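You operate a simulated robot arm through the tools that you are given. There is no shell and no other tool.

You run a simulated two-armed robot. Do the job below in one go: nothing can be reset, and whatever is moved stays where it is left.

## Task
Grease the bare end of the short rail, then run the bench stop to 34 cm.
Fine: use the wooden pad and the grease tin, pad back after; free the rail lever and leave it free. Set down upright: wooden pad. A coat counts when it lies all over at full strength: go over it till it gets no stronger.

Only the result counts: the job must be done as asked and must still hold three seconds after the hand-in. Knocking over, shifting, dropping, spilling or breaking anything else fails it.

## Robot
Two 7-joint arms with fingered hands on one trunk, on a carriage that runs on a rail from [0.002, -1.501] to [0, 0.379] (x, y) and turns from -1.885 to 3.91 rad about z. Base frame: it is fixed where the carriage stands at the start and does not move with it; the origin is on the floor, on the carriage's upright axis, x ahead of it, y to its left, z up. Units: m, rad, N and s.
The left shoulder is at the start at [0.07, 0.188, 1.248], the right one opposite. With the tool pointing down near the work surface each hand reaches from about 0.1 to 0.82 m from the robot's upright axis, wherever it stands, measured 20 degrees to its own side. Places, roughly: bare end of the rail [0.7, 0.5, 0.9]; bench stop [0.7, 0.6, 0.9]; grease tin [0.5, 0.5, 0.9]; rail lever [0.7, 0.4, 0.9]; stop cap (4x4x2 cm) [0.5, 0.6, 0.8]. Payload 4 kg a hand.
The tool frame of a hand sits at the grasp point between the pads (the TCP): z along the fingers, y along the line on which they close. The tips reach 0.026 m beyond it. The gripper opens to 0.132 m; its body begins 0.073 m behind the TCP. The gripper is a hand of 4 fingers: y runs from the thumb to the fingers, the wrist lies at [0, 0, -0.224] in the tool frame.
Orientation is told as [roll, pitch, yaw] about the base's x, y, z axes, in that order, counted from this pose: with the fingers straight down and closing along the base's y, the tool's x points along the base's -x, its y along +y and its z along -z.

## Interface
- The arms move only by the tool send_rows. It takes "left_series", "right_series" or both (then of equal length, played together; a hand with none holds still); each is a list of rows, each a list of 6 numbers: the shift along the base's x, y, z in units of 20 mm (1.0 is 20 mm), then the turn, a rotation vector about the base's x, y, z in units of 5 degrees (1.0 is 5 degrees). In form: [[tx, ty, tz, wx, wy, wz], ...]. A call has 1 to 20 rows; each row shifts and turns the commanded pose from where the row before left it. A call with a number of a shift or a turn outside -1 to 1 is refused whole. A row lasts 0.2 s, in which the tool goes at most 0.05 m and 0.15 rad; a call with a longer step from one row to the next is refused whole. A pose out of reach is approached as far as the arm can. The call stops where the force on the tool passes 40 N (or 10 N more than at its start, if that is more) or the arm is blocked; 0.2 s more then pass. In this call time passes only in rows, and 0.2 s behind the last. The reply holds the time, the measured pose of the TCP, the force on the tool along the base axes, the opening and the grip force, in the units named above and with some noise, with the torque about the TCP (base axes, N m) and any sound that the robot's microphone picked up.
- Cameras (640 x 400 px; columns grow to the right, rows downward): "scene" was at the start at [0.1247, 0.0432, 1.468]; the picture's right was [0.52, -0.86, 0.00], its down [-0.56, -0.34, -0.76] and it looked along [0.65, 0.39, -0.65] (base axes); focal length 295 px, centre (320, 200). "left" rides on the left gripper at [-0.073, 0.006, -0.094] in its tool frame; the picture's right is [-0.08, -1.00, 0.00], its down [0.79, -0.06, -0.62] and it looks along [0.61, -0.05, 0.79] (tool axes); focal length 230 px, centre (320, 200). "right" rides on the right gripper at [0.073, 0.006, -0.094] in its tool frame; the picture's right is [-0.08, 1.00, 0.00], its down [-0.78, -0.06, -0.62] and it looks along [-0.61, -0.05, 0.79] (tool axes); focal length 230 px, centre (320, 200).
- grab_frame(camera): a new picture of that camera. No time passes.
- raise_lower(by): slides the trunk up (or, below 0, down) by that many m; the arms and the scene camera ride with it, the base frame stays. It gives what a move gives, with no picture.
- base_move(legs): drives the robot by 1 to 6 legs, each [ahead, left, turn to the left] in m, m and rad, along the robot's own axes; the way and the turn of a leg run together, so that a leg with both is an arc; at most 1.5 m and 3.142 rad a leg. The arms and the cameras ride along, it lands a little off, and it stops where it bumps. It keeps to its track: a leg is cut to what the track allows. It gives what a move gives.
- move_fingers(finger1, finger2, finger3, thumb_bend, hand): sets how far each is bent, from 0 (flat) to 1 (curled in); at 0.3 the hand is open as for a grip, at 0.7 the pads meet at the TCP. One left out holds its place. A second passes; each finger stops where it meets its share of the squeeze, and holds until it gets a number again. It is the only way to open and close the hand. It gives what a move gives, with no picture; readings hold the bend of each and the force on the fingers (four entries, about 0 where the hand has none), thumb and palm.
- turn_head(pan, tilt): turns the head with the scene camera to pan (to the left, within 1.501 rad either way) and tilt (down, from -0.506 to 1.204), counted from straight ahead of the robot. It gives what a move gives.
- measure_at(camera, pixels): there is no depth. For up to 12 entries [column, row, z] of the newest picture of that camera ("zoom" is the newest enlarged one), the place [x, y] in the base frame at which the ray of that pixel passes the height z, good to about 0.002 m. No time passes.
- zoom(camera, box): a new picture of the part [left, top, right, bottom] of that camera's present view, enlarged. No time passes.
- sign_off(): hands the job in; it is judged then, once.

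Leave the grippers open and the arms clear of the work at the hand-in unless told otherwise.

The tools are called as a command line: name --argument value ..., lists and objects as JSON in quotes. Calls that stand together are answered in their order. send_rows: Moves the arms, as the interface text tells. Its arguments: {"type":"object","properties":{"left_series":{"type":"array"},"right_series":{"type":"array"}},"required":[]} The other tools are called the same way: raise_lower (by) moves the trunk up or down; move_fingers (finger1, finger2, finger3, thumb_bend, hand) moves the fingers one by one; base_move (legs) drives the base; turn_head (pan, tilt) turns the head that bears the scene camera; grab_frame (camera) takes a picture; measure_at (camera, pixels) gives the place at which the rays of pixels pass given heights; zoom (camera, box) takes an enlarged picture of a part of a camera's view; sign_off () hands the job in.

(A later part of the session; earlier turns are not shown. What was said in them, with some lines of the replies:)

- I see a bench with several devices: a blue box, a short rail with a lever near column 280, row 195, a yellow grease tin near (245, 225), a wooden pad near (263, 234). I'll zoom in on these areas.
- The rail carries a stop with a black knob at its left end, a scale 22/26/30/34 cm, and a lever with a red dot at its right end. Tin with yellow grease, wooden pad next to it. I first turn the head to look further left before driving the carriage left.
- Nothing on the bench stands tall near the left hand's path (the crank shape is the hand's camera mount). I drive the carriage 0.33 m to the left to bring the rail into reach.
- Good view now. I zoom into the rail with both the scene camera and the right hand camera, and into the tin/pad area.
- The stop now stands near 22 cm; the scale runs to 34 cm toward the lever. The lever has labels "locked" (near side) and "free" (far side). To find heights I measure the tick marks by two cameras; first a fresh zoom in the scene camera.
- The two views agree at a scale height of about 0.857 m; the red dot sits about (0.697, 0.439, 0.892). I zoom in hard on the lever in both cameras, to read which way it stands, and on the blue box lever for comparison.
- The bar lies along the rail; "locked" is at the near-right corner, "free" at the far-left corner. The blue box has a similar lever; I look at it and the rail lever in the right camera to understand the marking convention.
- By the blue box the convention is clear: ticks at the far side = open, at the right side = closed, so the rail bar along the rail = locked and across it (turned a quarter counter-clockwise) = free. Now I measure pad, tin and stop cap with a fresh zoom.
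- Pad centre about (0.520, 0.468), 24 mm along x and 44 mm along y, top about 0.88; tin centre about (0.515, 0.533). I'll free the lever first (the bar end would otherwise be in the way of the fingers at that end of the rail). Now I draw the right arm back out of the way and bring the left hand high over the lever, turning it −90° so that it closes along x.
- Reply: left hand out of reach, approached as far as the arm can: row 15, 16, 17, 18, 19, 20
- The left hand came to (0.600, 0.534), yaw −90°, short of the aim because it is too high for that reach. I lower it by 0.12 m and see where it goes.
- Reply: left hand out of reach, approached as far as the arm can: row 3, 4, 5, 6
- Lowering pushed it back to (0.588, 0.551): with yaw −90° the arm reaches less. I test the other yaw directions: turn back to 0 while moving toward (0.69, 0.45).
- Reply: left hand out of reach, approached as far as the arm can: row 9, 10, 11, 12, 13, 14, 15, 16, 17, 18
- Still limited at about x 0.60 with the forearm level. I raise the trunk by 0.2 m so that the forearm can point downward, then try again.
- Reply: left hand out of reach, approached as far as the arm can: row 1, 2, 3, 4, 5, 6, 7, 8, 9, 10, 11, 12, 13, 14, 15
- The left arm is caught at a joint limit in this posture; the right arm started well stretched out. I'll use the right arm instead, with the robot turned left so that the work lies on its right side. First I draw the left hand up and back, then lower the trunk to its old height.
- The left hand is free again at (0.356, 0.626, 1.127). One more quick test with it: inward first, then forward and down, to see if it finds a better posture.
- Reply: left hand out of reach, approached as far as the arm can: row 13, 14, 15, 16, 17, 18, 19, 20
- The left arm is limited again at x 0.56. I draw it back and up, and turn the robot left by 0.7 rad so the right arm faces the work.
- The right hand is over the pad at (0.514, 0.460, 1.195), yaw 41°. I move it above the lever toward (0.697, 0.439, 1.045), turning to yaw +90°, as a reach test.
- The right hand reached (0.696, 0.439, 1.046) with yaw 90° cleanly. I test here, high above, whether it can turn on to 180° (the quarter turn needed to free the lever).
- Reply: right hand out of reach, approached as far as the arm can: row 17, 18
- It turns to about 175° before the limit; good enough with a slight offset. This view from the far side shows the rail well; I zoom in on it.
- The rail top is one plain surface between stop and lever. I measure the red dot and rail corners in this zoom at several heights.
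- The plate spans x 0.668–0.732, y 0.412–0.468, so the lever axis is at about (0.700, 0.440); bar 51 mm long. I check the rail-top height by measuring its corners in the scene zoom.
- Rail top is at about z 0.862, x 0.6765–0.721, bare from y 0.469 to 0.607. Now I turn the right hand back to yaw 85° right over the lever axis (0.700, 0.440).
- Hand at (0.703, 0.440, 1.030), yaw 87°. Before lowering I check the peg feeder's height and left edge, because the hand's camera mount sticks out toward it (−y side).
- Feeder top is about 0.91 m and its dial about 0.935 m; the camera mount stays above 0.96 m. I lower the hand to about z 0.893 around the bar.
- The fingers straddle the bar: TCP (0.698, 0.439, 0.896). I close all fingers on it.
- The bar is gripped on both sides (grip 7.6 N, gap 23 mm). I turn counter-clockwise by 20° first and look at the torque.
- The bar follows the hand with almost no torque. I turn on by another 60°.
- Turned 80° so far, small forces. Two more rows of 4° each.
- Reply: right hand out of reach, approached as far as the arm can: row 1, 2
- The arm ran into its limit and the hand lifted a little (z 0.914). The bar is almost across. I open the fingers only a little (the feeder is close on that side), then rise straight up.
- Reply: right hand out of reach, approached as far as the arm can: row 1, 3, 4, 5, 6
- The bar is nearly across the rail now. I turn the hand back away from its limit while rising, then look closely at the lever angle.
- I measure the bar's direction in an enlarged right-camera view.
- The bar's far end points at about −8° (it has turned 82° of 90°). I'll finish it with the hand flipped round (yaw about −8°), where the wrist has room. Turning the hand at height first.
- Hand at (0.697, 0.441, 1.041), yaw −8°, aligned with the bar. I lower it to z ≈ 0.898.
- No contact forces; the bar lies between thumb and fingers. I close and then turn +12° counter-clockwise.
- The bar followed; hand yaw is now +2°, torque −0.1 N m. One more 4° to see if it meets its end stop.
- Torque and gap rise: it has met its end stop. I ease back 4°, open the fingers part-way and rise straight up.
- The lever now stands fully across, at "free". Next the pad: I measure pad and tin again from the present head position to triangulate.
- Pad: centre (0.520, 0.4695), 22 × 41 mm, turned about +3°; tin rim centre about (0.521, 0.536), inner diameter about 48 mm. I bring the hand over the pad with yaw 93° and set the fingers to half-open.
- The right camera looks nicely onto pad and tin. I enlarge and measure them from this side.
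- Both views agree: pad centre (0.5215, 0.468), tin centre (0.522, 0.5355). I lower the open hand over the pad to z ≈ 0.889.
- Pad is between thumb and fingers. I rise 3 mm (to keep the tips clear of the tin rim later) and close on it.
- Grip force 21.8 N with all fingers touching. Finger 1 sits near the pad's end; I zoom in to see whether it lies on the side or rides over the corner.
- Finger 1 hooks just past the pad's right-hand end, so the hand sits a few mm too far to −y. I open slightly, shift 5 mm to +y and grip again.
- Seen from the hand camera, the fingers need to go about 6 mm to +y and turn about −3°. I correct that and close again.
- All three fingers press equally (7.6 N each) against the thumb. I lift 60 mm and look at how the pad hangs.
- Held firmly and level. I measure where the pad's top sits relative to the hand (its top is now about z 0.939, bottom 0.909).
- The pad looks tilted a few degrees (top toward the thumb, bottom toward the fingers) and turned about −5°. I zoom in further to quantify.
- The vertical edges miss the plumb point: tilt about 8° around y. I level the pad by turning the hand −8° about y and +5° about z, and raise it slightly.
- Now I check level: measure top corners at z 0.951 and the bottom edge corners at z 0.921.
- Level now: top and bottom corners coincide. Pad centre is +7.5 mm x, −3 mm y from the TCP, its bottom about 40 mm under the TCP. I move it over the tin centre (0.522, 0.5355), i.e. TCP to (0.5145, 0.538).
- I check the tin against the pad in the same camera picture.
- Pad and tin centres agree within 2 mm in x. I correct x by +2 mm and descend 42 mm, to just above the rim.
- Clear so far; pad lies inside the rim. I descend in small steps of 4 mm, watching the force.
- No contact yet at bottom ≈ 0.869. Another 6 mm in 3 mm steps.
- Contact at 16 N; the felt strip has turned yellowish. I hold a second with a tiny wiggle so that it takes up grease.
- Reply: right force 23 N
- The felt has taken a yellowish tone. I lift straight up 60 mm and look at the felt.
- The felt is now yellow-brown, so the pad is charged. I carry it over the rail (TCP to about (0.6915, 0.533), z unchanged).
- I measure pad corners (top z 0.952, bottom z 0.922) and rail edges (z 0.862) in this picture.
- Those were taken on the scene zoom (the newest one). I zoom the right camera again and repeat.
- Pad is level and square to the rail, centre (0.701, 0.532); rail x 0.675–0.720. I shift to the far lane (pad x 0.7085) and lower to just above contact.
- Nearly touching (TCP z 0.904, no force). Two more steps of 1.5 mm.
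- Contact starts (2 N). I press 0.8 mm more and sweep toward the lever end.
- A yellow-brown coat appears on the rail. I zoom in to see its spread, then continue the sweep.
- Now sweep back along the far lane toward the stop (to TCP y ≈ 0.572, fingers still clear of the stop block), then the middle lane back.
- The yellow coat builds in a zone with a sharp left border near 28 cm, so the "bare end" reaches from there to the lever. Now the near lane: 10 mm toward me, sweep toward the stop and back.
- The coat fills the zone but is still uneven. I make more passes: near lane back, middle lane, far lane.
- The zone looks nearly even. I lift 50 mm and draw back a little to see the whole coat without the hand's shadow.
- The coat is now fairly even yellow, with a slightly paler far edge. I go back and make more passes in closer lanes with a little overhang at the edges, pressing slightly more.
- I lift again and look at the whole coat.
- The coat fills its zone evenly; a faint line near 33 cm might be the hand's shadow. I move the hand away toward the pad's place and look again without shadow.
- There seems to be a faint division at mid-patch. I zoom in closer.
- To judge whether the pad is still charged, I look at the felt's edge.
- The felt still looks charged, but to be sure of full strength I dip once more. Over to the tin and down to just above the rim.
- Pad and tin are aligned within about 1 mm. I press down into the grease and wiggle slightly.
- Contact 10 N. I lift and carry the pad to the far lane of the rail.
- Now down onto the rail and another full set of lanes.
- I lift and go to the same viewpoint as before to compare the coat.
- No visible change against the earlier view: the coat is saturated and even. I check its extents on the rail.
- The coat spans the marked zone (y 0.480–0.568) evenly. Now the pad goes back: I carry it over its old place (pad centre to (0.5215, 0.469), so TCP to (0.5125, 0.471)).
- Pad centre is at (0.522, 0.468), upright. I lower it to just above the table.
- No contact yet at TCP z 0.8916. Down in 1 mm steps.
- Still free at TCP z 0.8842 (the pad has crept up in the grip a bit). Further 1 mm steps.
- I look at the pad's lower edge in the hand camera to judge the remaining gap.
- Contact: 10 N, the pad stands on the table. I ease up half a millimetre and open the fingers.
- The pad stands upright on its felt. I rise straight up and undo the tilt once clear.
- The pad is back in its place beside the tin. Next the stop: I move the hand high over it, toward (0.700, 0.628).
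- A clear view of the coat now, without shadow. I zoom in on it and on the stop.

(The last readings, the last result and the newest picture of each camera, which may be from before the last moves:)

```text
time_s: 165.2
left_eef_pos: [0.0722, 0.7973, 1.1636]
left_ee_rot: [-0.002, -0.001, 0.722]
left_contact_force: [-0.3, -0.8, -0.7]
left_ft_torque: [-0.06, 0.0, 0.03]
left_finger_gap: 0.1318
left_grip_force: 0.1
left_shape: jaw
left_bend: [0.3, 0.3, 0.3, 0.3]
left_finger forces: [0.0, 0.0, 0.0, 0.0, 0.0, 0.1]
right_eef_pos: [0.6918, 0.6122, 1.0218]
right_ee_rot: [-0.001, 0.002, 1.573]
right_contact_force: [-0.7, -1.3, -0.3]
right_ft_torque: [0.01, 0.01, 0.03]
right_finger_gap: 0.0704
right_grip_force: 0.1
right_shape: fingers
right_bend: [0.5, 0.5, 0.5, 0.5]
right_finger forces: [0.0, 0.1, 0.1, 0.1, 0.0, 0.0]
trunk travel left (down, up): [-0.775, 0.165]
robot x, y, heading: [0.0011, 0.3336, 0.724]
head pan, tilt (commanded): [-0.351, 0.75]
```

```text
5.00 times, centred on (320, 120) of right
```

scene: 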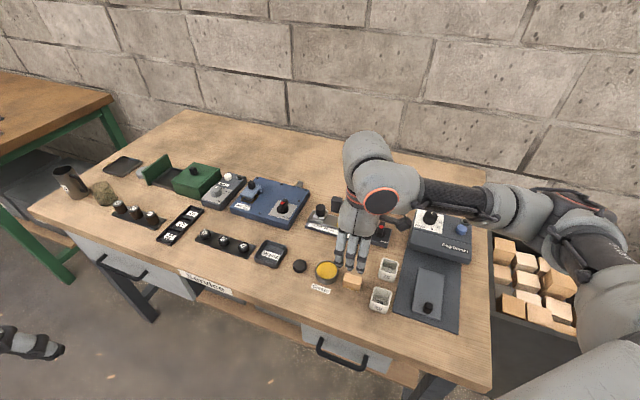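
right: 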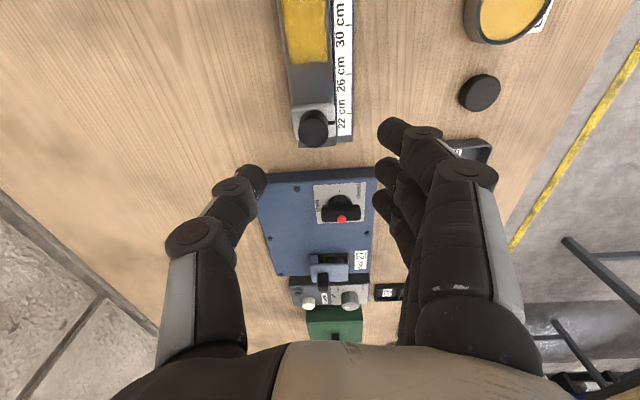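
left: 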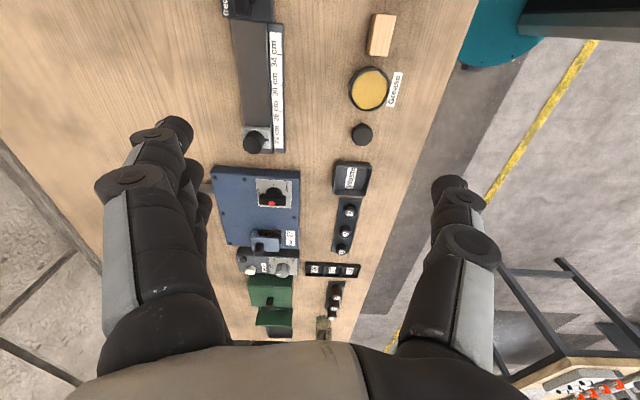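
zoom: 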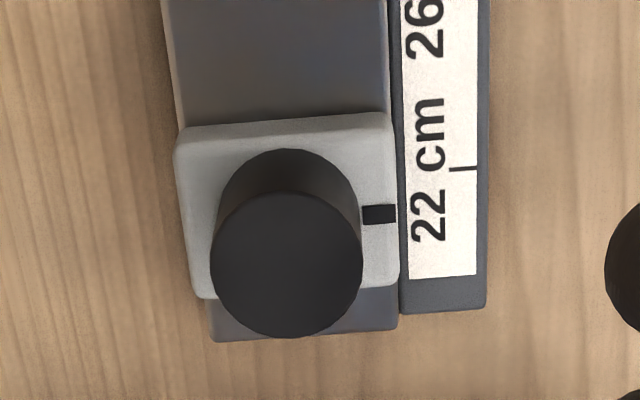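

The coat is full and even. Now I measure the stop: index mark at (379, 214), block corners, knob top, and the 22 cm tick at (464, 168) in this zoom.

measure_at --camera "zoom" --pixels '[[379, 214, 0.874], [379, 214, 0.87], [464, 168, 0.857], [180, 128, 0.872], [388, 115, 0.872], [398, 285, 0.872], [287, 263, 0.9], [212, 263, 0.9], [363, 263, 0.9], [287, 338, 0.9], [287, 263, 0.91]]'

zoom --camera "scene" --box '[300, 195, 350, 240]'

measure_at --camera "zoom" --pixels '[[320, 200, 0.9]]'

```text
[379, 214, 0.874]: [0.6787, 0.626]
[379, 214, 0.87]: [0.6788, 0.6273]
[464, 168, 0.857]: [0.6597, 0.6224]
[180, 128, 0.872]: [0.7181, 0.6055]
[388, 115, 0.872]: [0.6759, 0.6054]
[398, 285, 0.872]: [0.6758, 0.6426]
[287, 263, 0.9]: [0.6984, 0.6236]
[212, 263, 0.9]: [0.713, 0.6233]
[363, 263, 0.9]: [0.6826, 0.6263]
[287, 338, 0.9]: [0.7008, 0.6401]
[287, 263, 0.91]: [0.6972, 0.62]
```

```text
8.89 times, centred on (325, 218) of scene
```

zoom: 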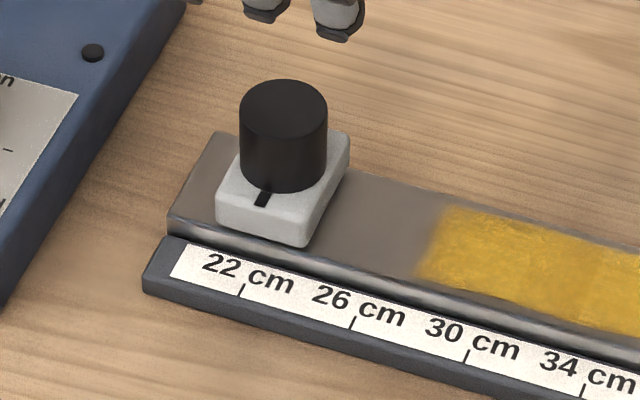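

```text
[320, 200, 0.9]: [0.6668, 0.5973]
```

Stop block spans y 0.6055–0.6426, index at y ≈ 0.626 (about 21.6 cm); knob 30 mm across, centre (0.698, 0.624), top ≈ 0.90. I centre the hand over it and go down to TCP z ≈ 0.908.

send_rows --right_series '[[0.15, 0.3, -0.3, 0, 0, 0], [0.15, 0.29, -0.7, 0, 0, 0], [0, 0, -1, 0, 0, 0], [0, 0, -1, 0, 0, 0], [0, 0, -1, 0, 0, 0], [0, 0, -1, 0, 0, 0], [0, 0, -0.7, 0, 0, 0]]'

zoom --camera "right" --box '[220, 60, 440, 240]'

zoom --camera "scene" --box '[285, 180, 365, 245]'

```text
time_s: 166.8
left_eef_pos: [0.0711, 0.7974, 1.1636]
left_ee_rot: [-0.002, -0.001, 0.721]
left_contact_force: [-0.1, -0.4, 0.7]
left_ft_torque: [-0.02, -0.01, 0.01]
left_finger_gap: 0.1321
left_grip_force: 0.1
left_shape: jaw
left_bend: [0.3, 0.3, 0.3, 0.3]
left_finger forces: [0.1, 0.0, 0.0, 0.0, 0.0, 0.0]
right_eef_pos: [0.6979, 0.6206, 0.9064]
right_ee_rot: [-0.001, -0.001, 1.57]
right_contact_force: [0.1, 0.3, 0.1]
right_ft_torque: [0.01, 0.01, -0.03]
right_finger_gap: 0.0699
right_grip_force: 0.0
right_shape: fingers
right_bend: [0.5, 0.5, 0.5, 0.5]
right_finger forces: [0.0, 0.1, 0.0, 0.0, 0.0, 0.1]
trunk travel left (down, up): [-0.775, 0.165]
robot x, y, heading: [0.0003, 0.3371, 0.723]
head pan, tilt (commanded): [-0.351, 0.75]
```

```text
2.22 times, centred on (330, 150) of right
```

zoom: 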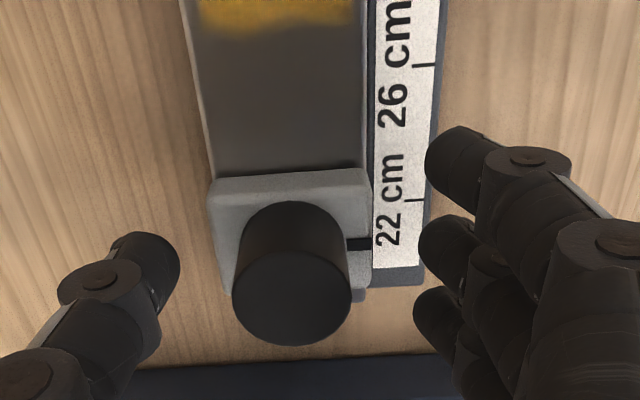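

```text
6.15 times, centred on (325, 212) of scene
```

zoom: 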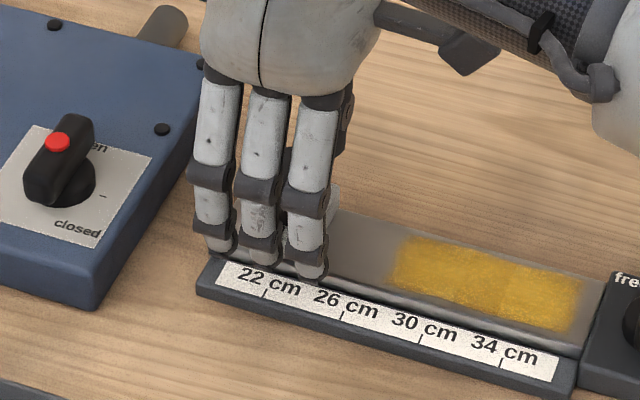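

Knob is between thumb and middle finger. I shift 3 mm to +y and close: middle finger and thumb grip, outer fingers cage the knob.

send_rows --right_series '[[0, 0.15, 0, 0, 0, 0]]'

move_fingers --hand "right" --finger1 0.66 --finger2 0.75 --finger3 0.66 --thumb_bend 0.7

zoom --camera "right" --box '[220, 60, 440, 240]'

zoom --camera "scene" --box '[285, 180, 365, 245]'

```text
time_s: 167.2
left_eef_pos: [0.0714, 0.797, 1.1647]
left_ee_rot: [-0.002, -0.001, 0.724]
left_contact_force: [0.0, -0.1, 0.2]
left_ft_torque: [0.04, 0.01, 0.02]
left_finger_gap: 0.132
left_grip_force: 0.0
left_shape: jaw
left_bend: [0.3, 0.3, 0.3, 0.3]
left_finger forces: [0.0, 0.1, 0.0, 0.0, 0.0, 0.0]
right_eef_pos: [0.6974, 0.6255, 0.9072]
right_ee_rot: [0.001, 0.003, 1.572]
right_contact_force: [-0.5, -1.0, -0.5]
right_ft_torque: [0.03, -0.01, -0.02]
right_finger_gap: 0.0702
right_grip_force: 0.0
right_shape: fingers
right_bend: [0.5, 0.5, 0.5, 0.5]
right_finger forces: [0.1, 0.0, 0.1, 0.0, 0.1, 0.1]
trunk travel left (down, up): [-0.775, 0.165]
robot x, y, heading: [0.0034, 0.3336, 0.72]
head pan, tilt (commanded): [-0.351, 0.75]
```

```text
time_s: 168.2
left_eef_pos: [0.0723, 0.7969, 1.1643]
left_ee_rot: [-0.002, -0.001, 0.722]
left_contact_force: [0.2, -0.1, 0.4]
left_ft_torque: [0.0, 0.03, 0.03]
left_finger_gap: 0.1319
left_grip_force: 0.2
left_shape: jaw
left_bend: [0.3, 0.3, 0.3, 0.3]
left_finger forces: [0.1, 0.0, 0.0, 0.0, 0.0, 0.1]
right_eef_pos: [0.698, 0.6249, 0.9077]
right_ee_rot: [-0.001, 0.003, 1.571]
right_contact_force: [3.8, 0.2, -2.2]
right_ft_torque: [0.01, 0.0, -0.01]
right_finger_gap: 0.0295
right_grip_force: 9.7
right_shape: fingers
right_bend: [0.66, 0.64, 0.66, 0.65]
right_finger forces: [0.0, 8.0, 0.0, 0.0, 11.4, 0.0]
trunk travel left (down, up): [-0.775, 0.165]
robot x, y, heading: [-0.0003, 0.3372, 0.725]
head pan, tilt (commanded): [-0.351, 0.75]
```

```text
2.22 times, centred on (330, 150) of right
```

zoom: 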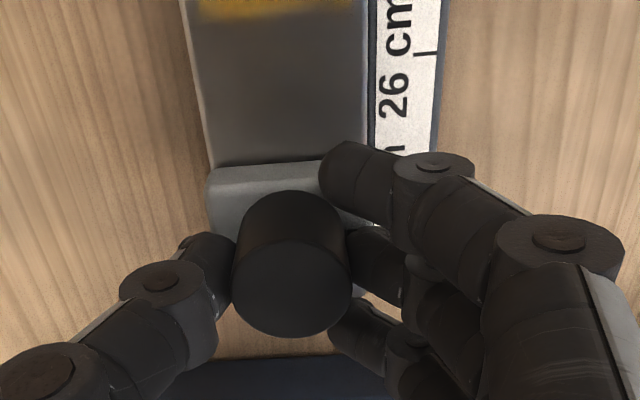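

```text
6.15 times, centred on (325, 212) of scene
```

zoom: 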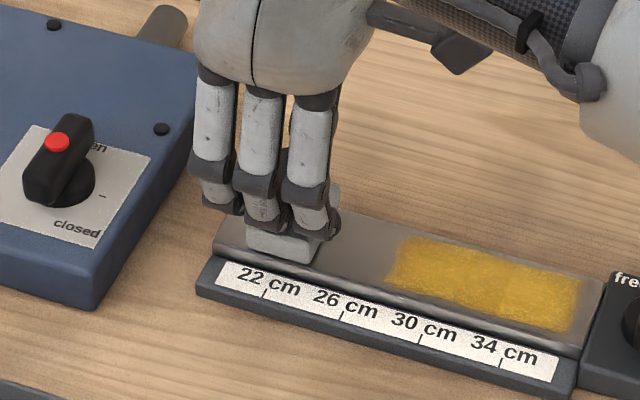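

The knob is pinched (8 / 11 N) and caged. I slide 12 mm toward the lever first to see if the stop runs freely.

send_rows --right_series '[[0, -0.2, 0, 0, 0, 0], [0, -0.2, 0, 0, 0, 0], [0, -0.2, 0, 0, 0, 0]]'

zoom --camera "scene" --box '[285, 180, 365, 245]'

```text
time_s: 169.0
left_eef_pos: [0.0724, 0.7966, 1.1642]
left_ee_rot: [-0.002, -0.002, 0.723]
left_contact_force: [-0.2, 0.0, -0.5]
left_ft_torque: [0.0, 0.0, 0.01]
left_finger_gap: 0.1319
left_grip_force: 0.1
left_shape: jaw
left_bend: [0.3, 0.3, 0.3, 0.3]
left_finger forces: [0.0, 0.1, 0.0, 0.0, 0.1, 0.0]
right_eef_pos: [0.6972, 0.6138, 0.9079]
right_ee_rot: [0.003, 0.003, 1.57]
right_contact_force: [5.3, 1.8, -2.9]
right_ft_torque: [0.01, -0.08, 0.01]
right_finger_gap: 0.0295
right_grip_force: 9.7
right_shape: fingers
right_bend: [0.66, 0.64, 0.66, 0.65]
right_finger forces: [0.1, 7.2, 0.0, 0.0, 12.1, 0.0]
trunk travel left (down, up): [-0.775, 0.165]
robot x, y, heading: [-0.001, 0.3381, 0.722]
head pan, tilt (commanded): [-0.351, 0.75]
```

```text
6.15 times, centred on (325, 212) of scene
```

zoom: 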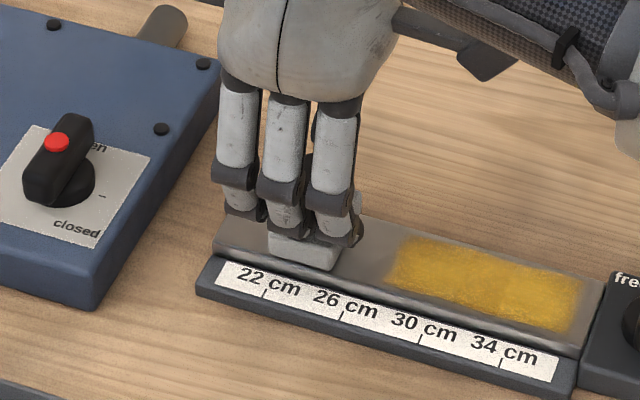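

It runs freely (drag 2 N). I continue for 96 mm more.

send_rows --right_series '[[0, -0.4, 0, 0, 0, 0], [0, -0.4, 0, 0, 0, 0], [0, -0.4, 0, 0, 0, 0], [0, -0.4, 0, 0, 0, 0], [0, -0.4, 0, 0, 0, 0], [0, -0.4, 0, 0, 0, 0], [0, -0.4, 0, 0, 0, 0], [0, -0.4, 0, 0, 0, 0], [0, -0.4, 0, 0, 0, 0], [0, -0.4, 0, 0, 0, 0], [0, -0.4, 0, 0, 0, 0], [0, -0.4, 0, 0, 0, 0]]'

zoom --camera "scene" --box '[310, 185, 400, 260]'

zoom --camera "right" --box '[260, 90, 380, 190]'

```text
time_s: 171.6
left_eef_pos: [0.0729, 0.7966, 1.1638]
left_ee_rot: [-0.002, -0.001, 0.721]
left_contact_force: [-0.4, 0.2, 0.3]
left_ft_torque: [0.03, 0.01, 0.02]
left_finger_gap: 0.1318
left_grip_force: 0.0
left_shape: jaw
left_bend: [0.3, 0.3, 0.3, 0.3]
left_finger forces: [0.1, 0.0, 0.0, 0.0, 0.0, 0.0]
right_eef_pos: [0.6983, 0.5159, 0.9087]
right_ee_rot: [0.0, 0.0, 1.573]
right_contact_force: [5.1, 0.5, -2.4]
right_ft_torque: [0.0, -0.08, 0.0]
right_finger_gap: 0.03
right_grip_force: 10.1
right_shape: fingers
right_bend: [0.66, 0.65, 0.66, 0.65]
right_finger forces: [0.0, 7.3, 0.1, 0.0, 12.5, 0.0]
trunk travel left (down, up): [-0.775, 0.165]
robot x, y, heading: [-0.0024, 0.3354, 0.727]
head pan, tilt (commanded): [-0.351, 0.75]
```

```text
5.33 times, centred on (355, 222) of scene
```

zoom: 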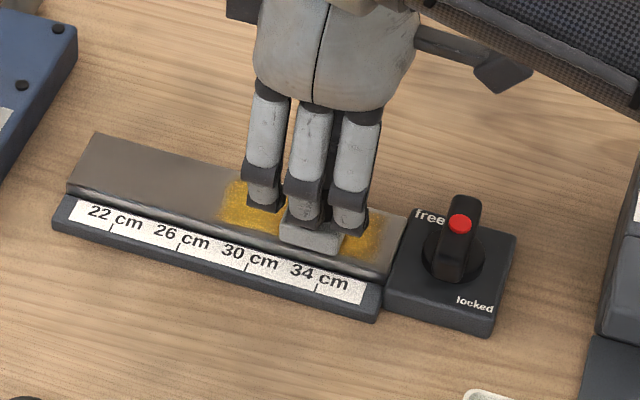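

```text
4.00 times, centred on (320, 140) of right
```

zoom: 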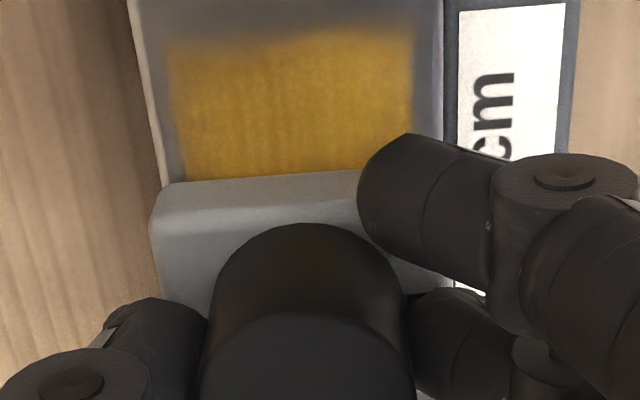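

Close to 34 cm now. I slide 12 mm more, then open and lift to read the index mark against the scale.

send_rows --right_series '[[0, -0.3, 0, 0, 0, 0], [0, -0.3, 0, 0, 0, 0], [0, 0, 0, 0, 0, 0]]'

move_fingers --hand "right" --finger1 0.5 --finger2 0.5 --finger3 0.5 --thumb_bend 0.5

zoom --camera "right" --box '[240, 60, 420, 210]'

```text
time_s: 172.4
left_eef_pos: [0.0725, 0.7973, 1.1632]
left_ee_rot: [-0.002, -0.002, 0.723]
left_contact_force: [0.0, 0.0, 0.0]
left_ft_torque: [0.0, 0.01, 0.01]
left_finger_gap: 0.1322
left_grip_force: 0.1
left_shape: jaw
left_bend: [0.3, 0.3, 0.3, 0.3]
left_finger forces: [0.0, 0.0, 0.0, 0.0, 0.1, 0.0]
right_eef_pos: [0.6981, 0.5053, 0.906]
right_ee_rot: [-0.001, 0.002, 1.573]
right_contact_force: [4.7, 2.3, -2.8]
right_ft_torque: [0.06, -0.11, 0.01]
right_finger_gap: 0.0294
right_grip_force: 10.5
right_shape: fingers
right_bend: [0.66, 0.65, 0.66, 0.65]
right_finger forces: [0.0, 7.4, 0.1, 0.0, 12.6, 0.0]
trunk travel left (down, up): [-0.775, 0.165]
robot x, y, heading: [-0.0019, 0.335, 0.723]
head pan, tilt (commanded): [-0.351, 0.75]
```

```text
time_s: 173.4
left_eef_pos: [0.0717, 0.7964, 1.1636]
left_ee_rot: [-0.002, -0.002, 0.722]
left_contact_force: [0.0, -0.1, -0.2]
left_ft_torque: [-0.01, -0.01, 0.02]
left_finger_gap: 0.132
left_grip_force: 0.1
left_shape: jaw
left_bend: [0.3, 0.3, 0.3, 0.3]
left_finger forces: [0.1, 0.1, 0.1, 0.0, 0.1, 0.0]
right_eef_pos: [0.6969, 0.5047, 0.9071]
right_ee_rot: [0.001, 0.003, 1.572]
right_contact_force: [-0.2, 0.8, -0.4]
right_ft_torque: [0.0, -0.01, 0.03]
right_finger_gap: 0.0701
right_grip_force: 0.1
right_shape: fingers
right_bend: [0.5, 0.5, 0.5, 0.5]
right_finger forces: [0.1, 0.0, 0.0, 0.1, 0.0, 0.0]
trunk travel left (down, up): [-0.775, 0.165]
robot x, y, heading: [0.0007, 0.3357, 0.724]
head pan, tilt (commanded): [-0.351, 0.75]
```

```text
2.67 times, centred on (330, 135) of right
```

zoom: 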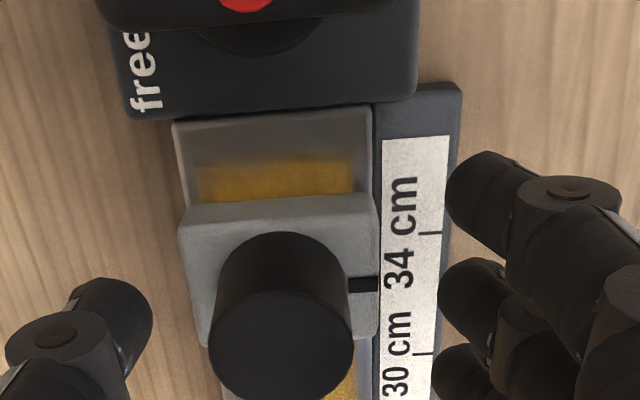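

I open: the index mark is visible at (364, 285) and the 34 tick at (430, 233). I measure both.

measure_at --camera "zoom" --pixels '[[364, 285, 0.872], [364, 285, 0.875], [364, 285, 0.869], [430, 233, 0.857], [424, 354, 0.857], [183, 207, 0.872], [370, 196, 0.872], [374, 338, 0.872]]'

grab_frame --camera "right"

```text
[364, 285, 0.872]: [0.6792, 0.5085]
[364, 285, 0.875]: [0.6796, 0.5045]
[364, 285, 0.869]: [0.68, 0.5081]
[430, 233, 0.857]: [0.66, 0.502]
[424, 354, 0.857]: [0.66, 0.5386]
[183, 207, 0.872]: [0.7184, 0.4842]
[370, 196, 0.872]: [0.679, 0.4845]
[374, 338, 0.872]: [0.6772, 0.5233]
```

```text
taken
```

right: 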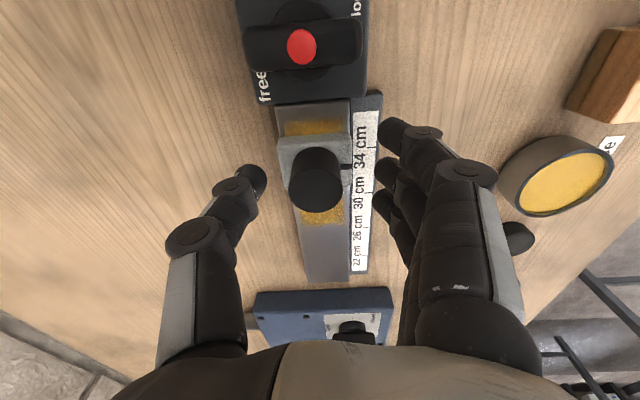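

Index reads about y 0.507 against tick 34 at about 0.502: roughly 4–5 mm short, but height parallax blurs this. I lift and place the camera plumb above the 34 tick (camera's plumb point is near row 20), to read without parallax.

send_rows --right_series '[[0, 0, 1, 0, 0, 0], [0, 0, 1, 0, 0, 0], [0, 0.3, 1, 0, 0, 0], [0, 0.8, 1, 0, 0, 0], [0, 0.8, 1, 0, 0, 0], [0, 0.8, 0, 0, 0, 0], [0, 0.8, 0, 0, 0, 0], [0, 0.05, 0, 0, 0, 0]]'

zoom --camera "right" --box '[270, 0, 390, 75]'

measure_at --camera "zoom" --pixels '[[320, 100, 0.857], [320, 100, 0.872]]'

```text
time_s: 175.2
left_eef_pos: [0.0723, 0.7962, 1.1651]
left_ee_rot: [-0.001, -0.002, 0.724]
left_contact_force: [0.1, 1.3, -0.1]
left_ft_torque: [0.01, -0.03, 0.0]
left_finger_gap: 0.132
left_grip_force: 0.0
left_shape: jaw
left_bend: [0.3, 0.3, 0.3, 0.3]
left_finger forces: [0.0, 0.1, 0.0, 0.1, 0.0, 0.0]
right_eef_pos: [0.6969, 0.5754, 1.0092]
right_ee_rot: [0.002, 0.004, 1.571]
right_contact_force: [-0.1, 1.1, 0.6]
right_ft_torque: [-0.01, 0.0, 0.01]
right_finger_gap: 0.07
right_grip_force: 0.1
right_shape: fingers
right_bend: [0.5, 0.5, 0.5, 0.5]
right_finger forces: [0.0, 0.0, 0.0, 0.1, 0.1, 0.0]
trunk travel left (down, up): [-0.775, 0.165]
robot x, y, heading: [-0.0006, 0.3363, 0.723]
head pan, tilt (commanded): [-0.351, 0.75]
```

```text
5.33 times, centred on (330, 38) of right
```

zoom: 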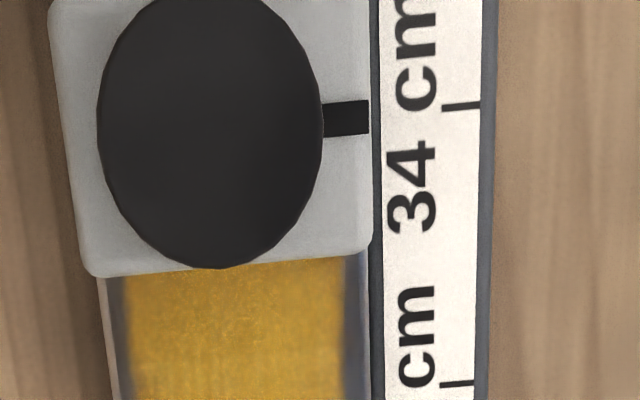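

```text
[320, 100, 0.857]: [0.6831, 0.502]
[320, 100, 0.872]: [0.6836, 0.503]
```

Viewed plumb, the index line runs to within a few pixels of the 34 tick (spacing 34→30 is 279 px ≈ 4 cm). I measure exactly.

measure_at --camera "zoom" --pixels '[[346, 119, 0.872], [346, 119, 0.876], [346, 119, 0.868], [461, 107, 0.857], [461, 107, 0.86], [459, 384, 0.857]]'

zoom --camera "scene" --box '[335, 200, 395, 250]'

```text
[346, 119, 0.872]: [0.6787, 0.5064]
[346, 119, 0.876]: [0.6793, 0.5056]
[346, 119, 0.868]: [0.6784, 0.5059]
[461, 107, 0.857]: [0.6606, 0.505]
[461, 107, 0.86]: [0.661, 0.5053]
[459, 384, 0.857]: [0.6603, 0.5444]
```

```text
8.00 times, centred on (365, 225) of scene
```

zoom: 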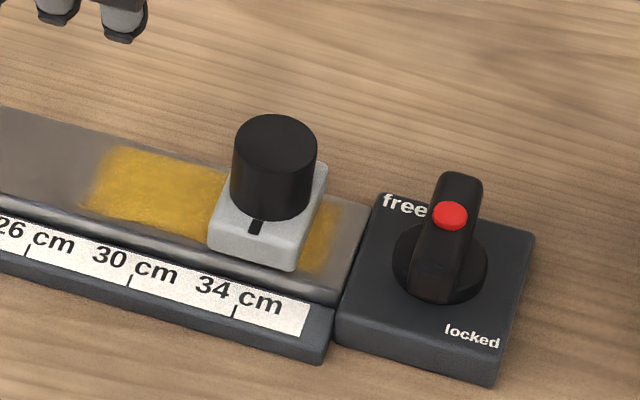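

Index about 0.5–1 mm on the short side of 34. I enlarge the plumb view further for a finer reading.

zoom --camera "right" --box '[325, 5, 369, 35]'

```text
13.33 times, centred on (347, 20) of right
```

zoom: 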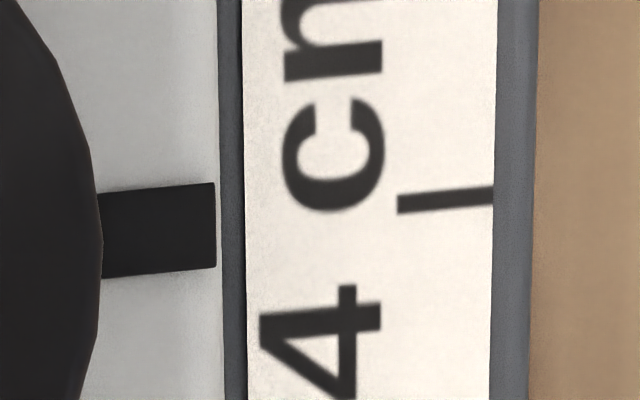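

The index line meets the 34 tick to within about 0.2 mm. The stop is at 34 cm. I now raise the right hand, open it fully and draw it clear of the bench.

send_rows --right_series '[[0, 0, 1, 0, 0, 0], [0, 0, 1, 0, 0, 0], [0, 0, 1, 0, 0, 0], [0, 0, 1, 0, 0, 0], [0, 0, 1, 0, 0, 0], [-0.5, 0, 1, 0, 0, 0], [-1, 0, 0.5, 0, 0, 0], [-1, -0.5, 0, 0, 0, 0], [-1, -0.5, 0, 0, 0, 0], [-1, -0.5, 0, 0, 0, 0], [-1, -0.5, 0, 0, 0, -0.5], [-1, -0.5, 0, 0, 0, -0.5], [-1, -0.5, 0, 0, 0, -0.5], [-1, -0.5, 0, 0, 0, -0.5], [-1, -0.5, 0, 0, 0, -0.5], [-1, -0.5, 0, 0, 0, -0.5], [-1, -0.5, 0, 0, 0, -0.5], [-1, -0.5, 0, 0, 0, -0.5]]'

move_fingers --hand "right" --finger1 0.3 --finger2 0.3 --finger3 0.3 --thumb_bend 0.3

grab_frame --camera "scene"

zoom --camera "scene" --box '[285, 195, 405, 310]'

```text
time_s: 179.0
left_eef_pos: [0.0714, 0.7956, 1.1631]
left_ee_rot: [-0.001, -0.004, 0.722]
left_contact_force: [-0.5, -0.2, 0.0]
left_ft_torque: [0.04, 0.0, 0.03]
left_finger_gap: 0.1319
left_grip_force: 0.0
left_shape: jaw
left_bend: [0.3, 0.3, 0.3, 0.3]
left_finger forces: [0.1, 0.1, 0.0, 0.0, 0.1, 0.0]
right_eef_pos: [0.4468, 0.4667, 1.1389]
right_ee_rot: [0.001, 0.004, 1.221]
right_contact_force: [0.1, 0.5, 0.0]
right_ft_torque: [-0.02, -0.06, 0.0]
right_finger_gap: 0.0699
right_grip_force: 0.2
right_shape: fingers
right_bend: [0.5, 0.5, 0.5, 0.5]
right_finger forces: [0.0, 0.0, 0.1, 0.0, 0.1, 0.0]
trunk travel left (down, up): [-0.775, 0.165]
robot x, y, heading: [-0.0033, 0.3354, 0.722]
head pan, tilt (commanded): [-0.351, 0.75]
```

```text
time_s: 180.0
left_eef_pos: [0.0713, 0.7965, 1.1651]
left_ee_rot: [-0.001, -0.002, 0.721]
left_contact_force: [0.5, -0.2, 0.1]
left_ft_torque: [0.0, 0.0, 0.04]
left_finger_gap: 0.132
left_grip_force: 0.0
left_shape: jaw
left_bend: [0.3, 0.3, 0.3, 0.3]
left_finger forces: [0.1, 0.0, 0.0, 0.1, 0.0, 0.0]
right_eef_pos: [0.4465, 0.4666, 1.1396]
right_ee_rot: [0.001, 0.002, 1.221]
right_contact_force: [0.3, -0.2, 0.3]
right_ft_torque: [0.03, 0.02, 0.01]
right_finger_gap: 0.1358
right_grip_force: 0.0
right_shape: fingers
right_bend: [0.3, 0.3, 0.3, 0.3]
right_finger forces: [0.1, 0.1, 0.1, 0.1, 0.0, 0.1]
trunk travel left (down, up): [-0.775, 0.165]
robot x, y, heading: [-0.0033, 0.3347, 0.726]
head pan, tilt (commanded): [-0.351, 0.75]
```

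```text
taken
```

scene: 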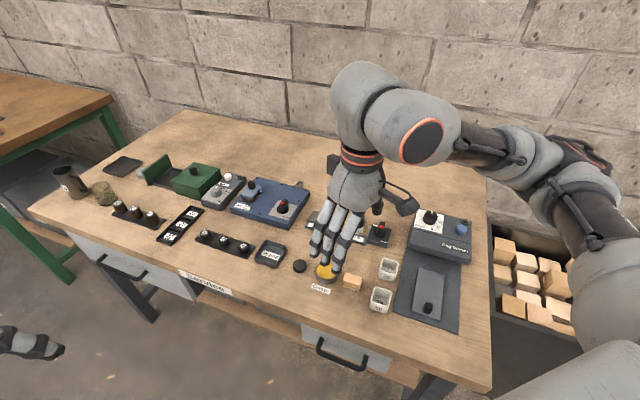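

```text
3.48 times, centred on (345, 252) of scene
```

zoom: 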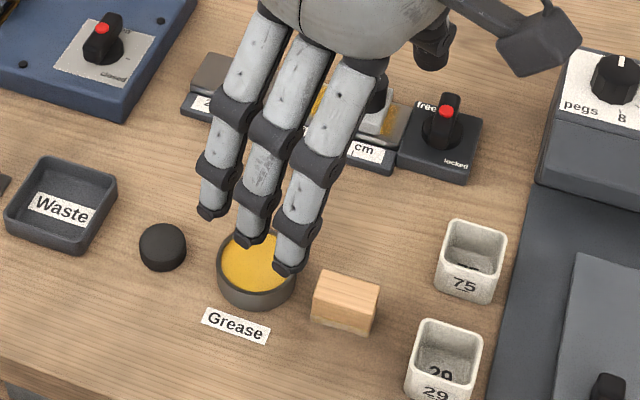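

Everything stands in place. I draw the right hand further off to the side for a free view.

send_rows --right_series '[[-0.5, -0.9, 0.3, 0, 0, -0.5], [-0.5, -0.9, 0.3, 0, 0, -0.5], [-0.5, -0.9, 0.3, 0, 0, -0.5], [-0.5, -0.9, 0.3, 0, 0, -0.5], [-0.5, -0.9, 0.3, 0, 0, -0.5], [-0.3, -0.9, 0, 0, 0, -0.5], [-0.3, -0.9, 0, 0, 0, -0.5], [-0.3, -0.9, 0, 0, 0, -0.5], [-0.3, -0.9, 0, 0, 0, 0], [0, -0.9, 0, 0, 0, 0], [0, -0.9, 0, 0, 0, 0], [0, -0.9, 0, 0, 0, 0]]'

grab_frame --camera "scene"

zoom --camera "scene" --box '[285, 195, 405, 310]'

zoom --camera "scene" --box '[300, 195, 400, 255]'

```text
time_s: 182.6
left_eef_pos: [0.0712, 0.7973, 1.1647]
left_ee_rot: [-0.002, -0.002, 0.723]
left_contact_force: [0.1, 0.0, 0.3]
left_ft_torque: [-0.01, -0.04, -0.01]
left_finger_gap: 0.1319
left_grip_force: 0.0
left_shape: jaw
left_bend: [0.3, 0.3, 0.3, 0.3]
left_finger forces: [0.0, 0.0, 0.0, 0.1, 0.0, 0.0]
right_eef_pos: [0.4369, 0.448, 1.1452]
right_ee_rot: [0.002, 0.001, 1.181]
right_contact_force: [-0.9, 0.2, -0.3]
right_ft_torque: [0.0, 0.01, 0.01]
right_finger_gap: 0.1357
right_grip_force: 0.1
right_shape: fingers
right_bend: [0.3, 0.3, 0.3, 0.3]
right_finger forces: [0.0, 0.0, 0.0, 0.1, 0.1, 0.0]
right hand out of reach, approached as far as the arm can: row 2, 3, 4, 5, 6, 7, 8, 9, 10, 11, 12
trunk travel left (down, up): [-0.775, 0.165]
robot x, y, heading: [0.0025, 0.3356, 0.721]
head pan, tilt (commanded): [-0.351, 0.75]
```

```text
taken
```

scene: 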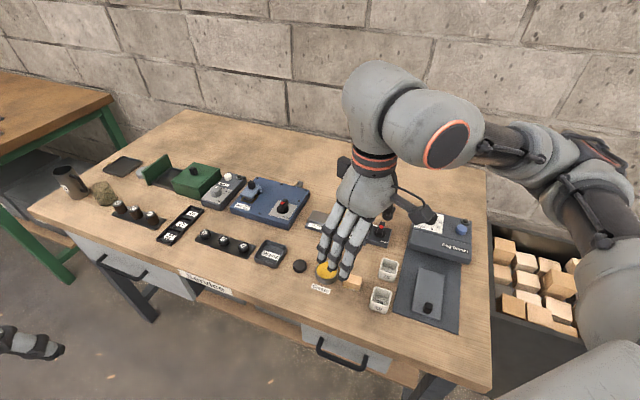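

```text
3.48 times, centred on (345, 252) of scene
```

zoom: 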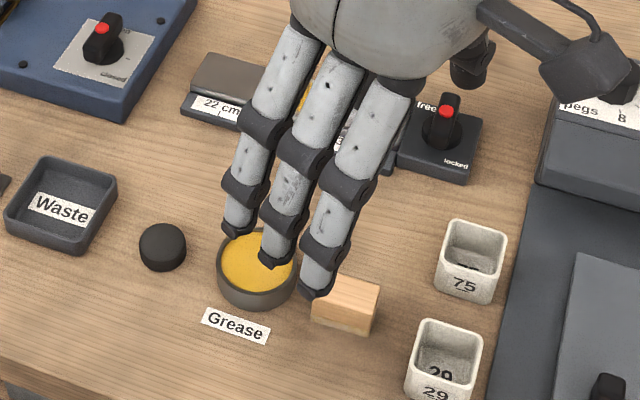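

```text
6.40 times, centred on (350, 225) of scene
```

zoom: 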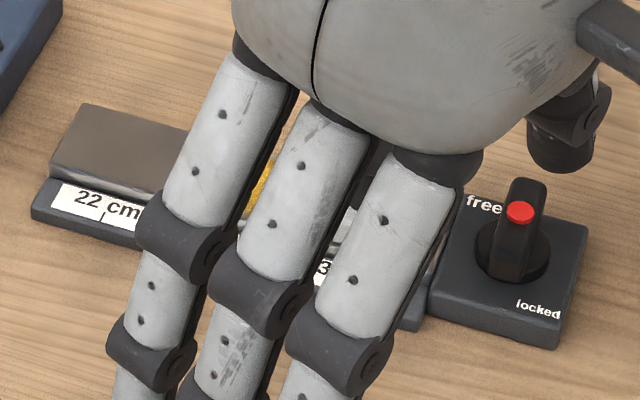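

The arm is at its limit there, 25 cm above the bench. I turn the robot back to face the bench squarely, which carries both hands away from the work.

base_move --legs '[[0, 0, -0.72]]'

turn_head --pan 0.3 --tilt 0.75

grab_frame --camera "scene"

zoom --camera "scene" --box '[260, 180, 380, 255]'

zoom --camera "scene" --box '[250, 235, 380, 310]'

```text
time_s: 184.9
left_eef_pos: [0.3622, 0.6332, 1.1643]
left_ee_rot: [-0.002, 0.0, -0.003]
left_contact_force: [0.5, 0.1, 0.1]
left_ft_torque: [-0.01, 0.0, 0.0]
left_finger_gap: 0.1317
left_grip_force: 0.0
left_shape: jaw
left_bend: [0.3, 0.3, 0.3, 0.3]
left_finger forces: [0.0, 0.1, 0.0, 0.1, 0.1, 0.0]
right_eef_pos: [0.4022, 0.1288, 1.1461]
right_ee_rot: [-0.001, 0.003, 0.452]
right_contact_force: [-1.2, -0.3, 0.8]
right_ft_torque: [-0.03, -0.01, -0.03]
right_finger_gap: 0.1354
right_grip_force: 0.0
right_shape: fingers
right_bend: [0.3, 0.3, 0.3, 0.3]
right_finger forces: [0.0, 0.0, 0.1, 0.1, 0.0, 0.0]
trunk travel left (down, up): [-0.775, 0.165]
robot x, y, heading: [-0.0002, 0.3324, -0.0]
head pan, tilt (commanded): [-0.351, 0.75]
```

```text
time_s: 185.9
left_eef_pos: [0.3605, 0.632, 1.164]
left_ee_rot: [0.0, -0.002, -0.002]
left_contact_force: [0.2, 0.4, -0.5]
left_ft_torque: [-0.05, 0.02, 0.01]
left_finger_gap: 0.1318
left_grip_force: 0.0
left_shape: jaw
left_bend: [0.3, 0.3, 0.3, 0.3]
left_finger forces: [0.0, 0.1, 0.0, 0.0, 0.1, 0.0]
right_eef_pos: [0.4008, 0.1283, 1.1446]
right_ee_rot: [-0.001, 0.002, 0.453]
right_contact_force: [0.5, -0.7, 0.0]
right_ft_torque: [-0.01, 0.01, 0.05]
right_finger_gap: 0.1357
right_grip_force: 0.0
right_shape: fingers
right_bend: [0.3, 0.3, 0.3, 0.3]
right_finger forces: [0.0, 0.1, 0.1, 0.0, 0.0, 0.0]
trunk travel left (down, up): [-0.775, 0.165]
robot x, y, heading: [-0.0026, 0.3351, -0.005]
head pan, tilt (commanded): [0.3, 0.75]
```

```text
taken
```

scene: 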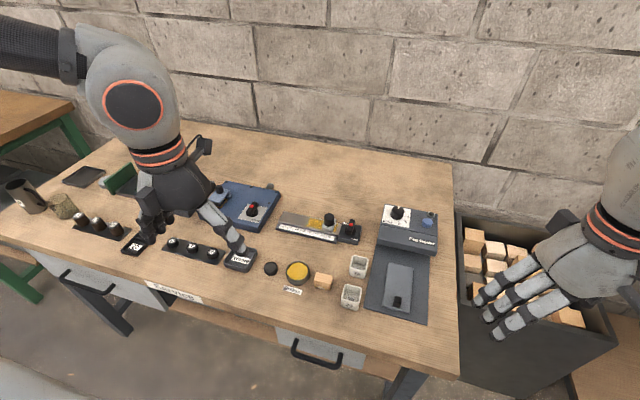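

```text
5.33 times, centred on (320, 218) of scene
```

zoom: 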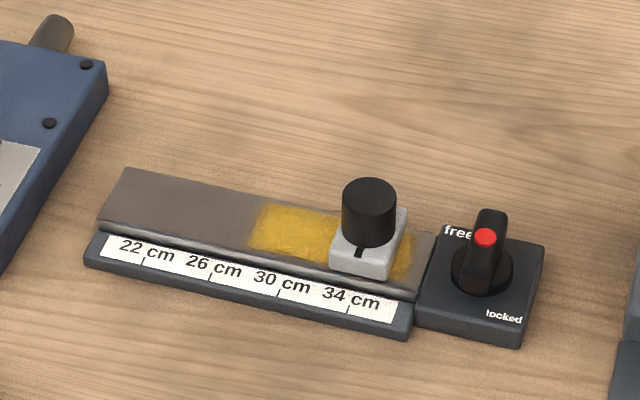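

```text
4.92 times, centred on (315, 272) of scene
```

zoom: 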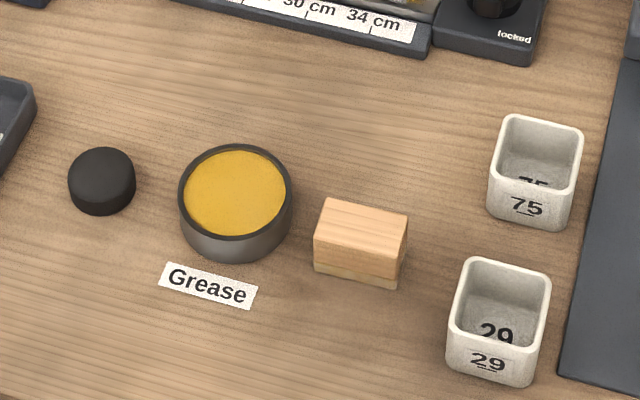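

Final check: stop index at 34 cm, lever across at "free", coat in place, pad upright beside the tin, cups, cap and labels untouched. I draw the left hand back a little so it does not hang over the bench.

send_rows --left_series '[[-0.6, 0, 0, 0, 0, 0], [-0.6, 0, 0, 0, 0, 0], [-0.6, 0, 0, 0, 0, 0], [-0.6, 0, 0, 0, 0, 0], [-0.6, 0, 0, 0, 0, 0]]'

grab_frame --camera "scene"

```text
time_s: 187.1
left_eef_pos: [0.3012, 0.6315, 1.1641]
left_ee_rot: [-0.005, -0.001, -0.003]
left_contact_force: [0.1, -0.3, 0.2]
left_ft_torque: [0.02, -0.03, 0.01]
left_finger_gap: 0.132
left_grip_force: 0.1
left_shape: jaw
left_bend: [0.3, 0.3, 0.3, 0.3]
left_finger forces: [0.1, 0.1, 0.0, 0.0, 0.0, 0.0]
right_eef_pos: [0.4008, 0.1287, 1.146]
right_ee_rot: [0.0, -0.001, 0.452]
right_contact_force: [0.0, 1.2, 0.6]
right_ft_torque: [-0.02, -0.01, 0.0]
right_finger_gap: 0.1358
right_grip_force: 0.0
right_shape: fingers
right_bend: [0.3, 0.3, 0.3, 0.3]
right_finger forces: [0.0, 0.0, 0.1, 0.0, 0.2, 0.0]
trunk travel left (down, up): [-0.775, 0.165]
robot x, y, heading: [0.0005, 0.3325, -0.006]
head pan, tilt (commanded): [0.3, 0.75]
```

```text
taken
```

scene: 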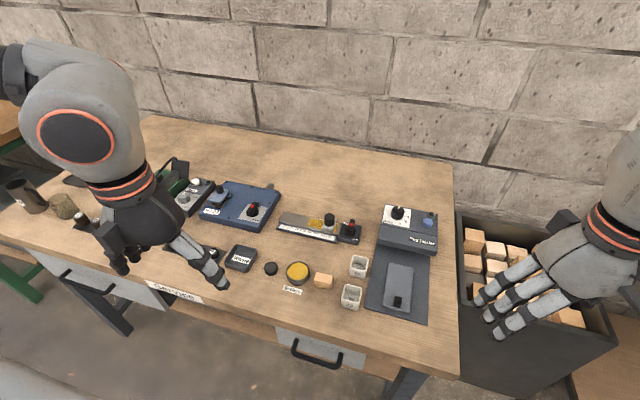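

Both hands are open, empty and clear. The coat is done, the stop stands at 34 cm, the lever is free and the pad is back upright. I hand in the job.

sign_off

```text
The job is handed in.
```

The bare end of the short rail is greased, and the bench stop stands at 34 cm. The job is handed in; I got no verdict back.

- **Grease:** I dipped the wooden pad twice and went over the bare end in overlapping lanes. The last round made no visible difference, so I took the coat as full strength. It covers a zone from about 28 cm to just short of the lever. The pad also passed over the rail on either side of that zone, but nothing took there.
- **Stop:** I slid it along by its knob. Seen from straight above, its index mark lines up with the 34 cm tick to within about 0.2 mm.
- **Lever:** I turned it to its end stop at "free" and left it there.
- **Pad:** It is back in its old spot beside the tin, upright on its felt.

The left arm could not reach the rail, so I turned the robot and used the right hand throughout. Both hands are now open and clear of the bench. In the last pictures, nothing else on the bench looked moved.
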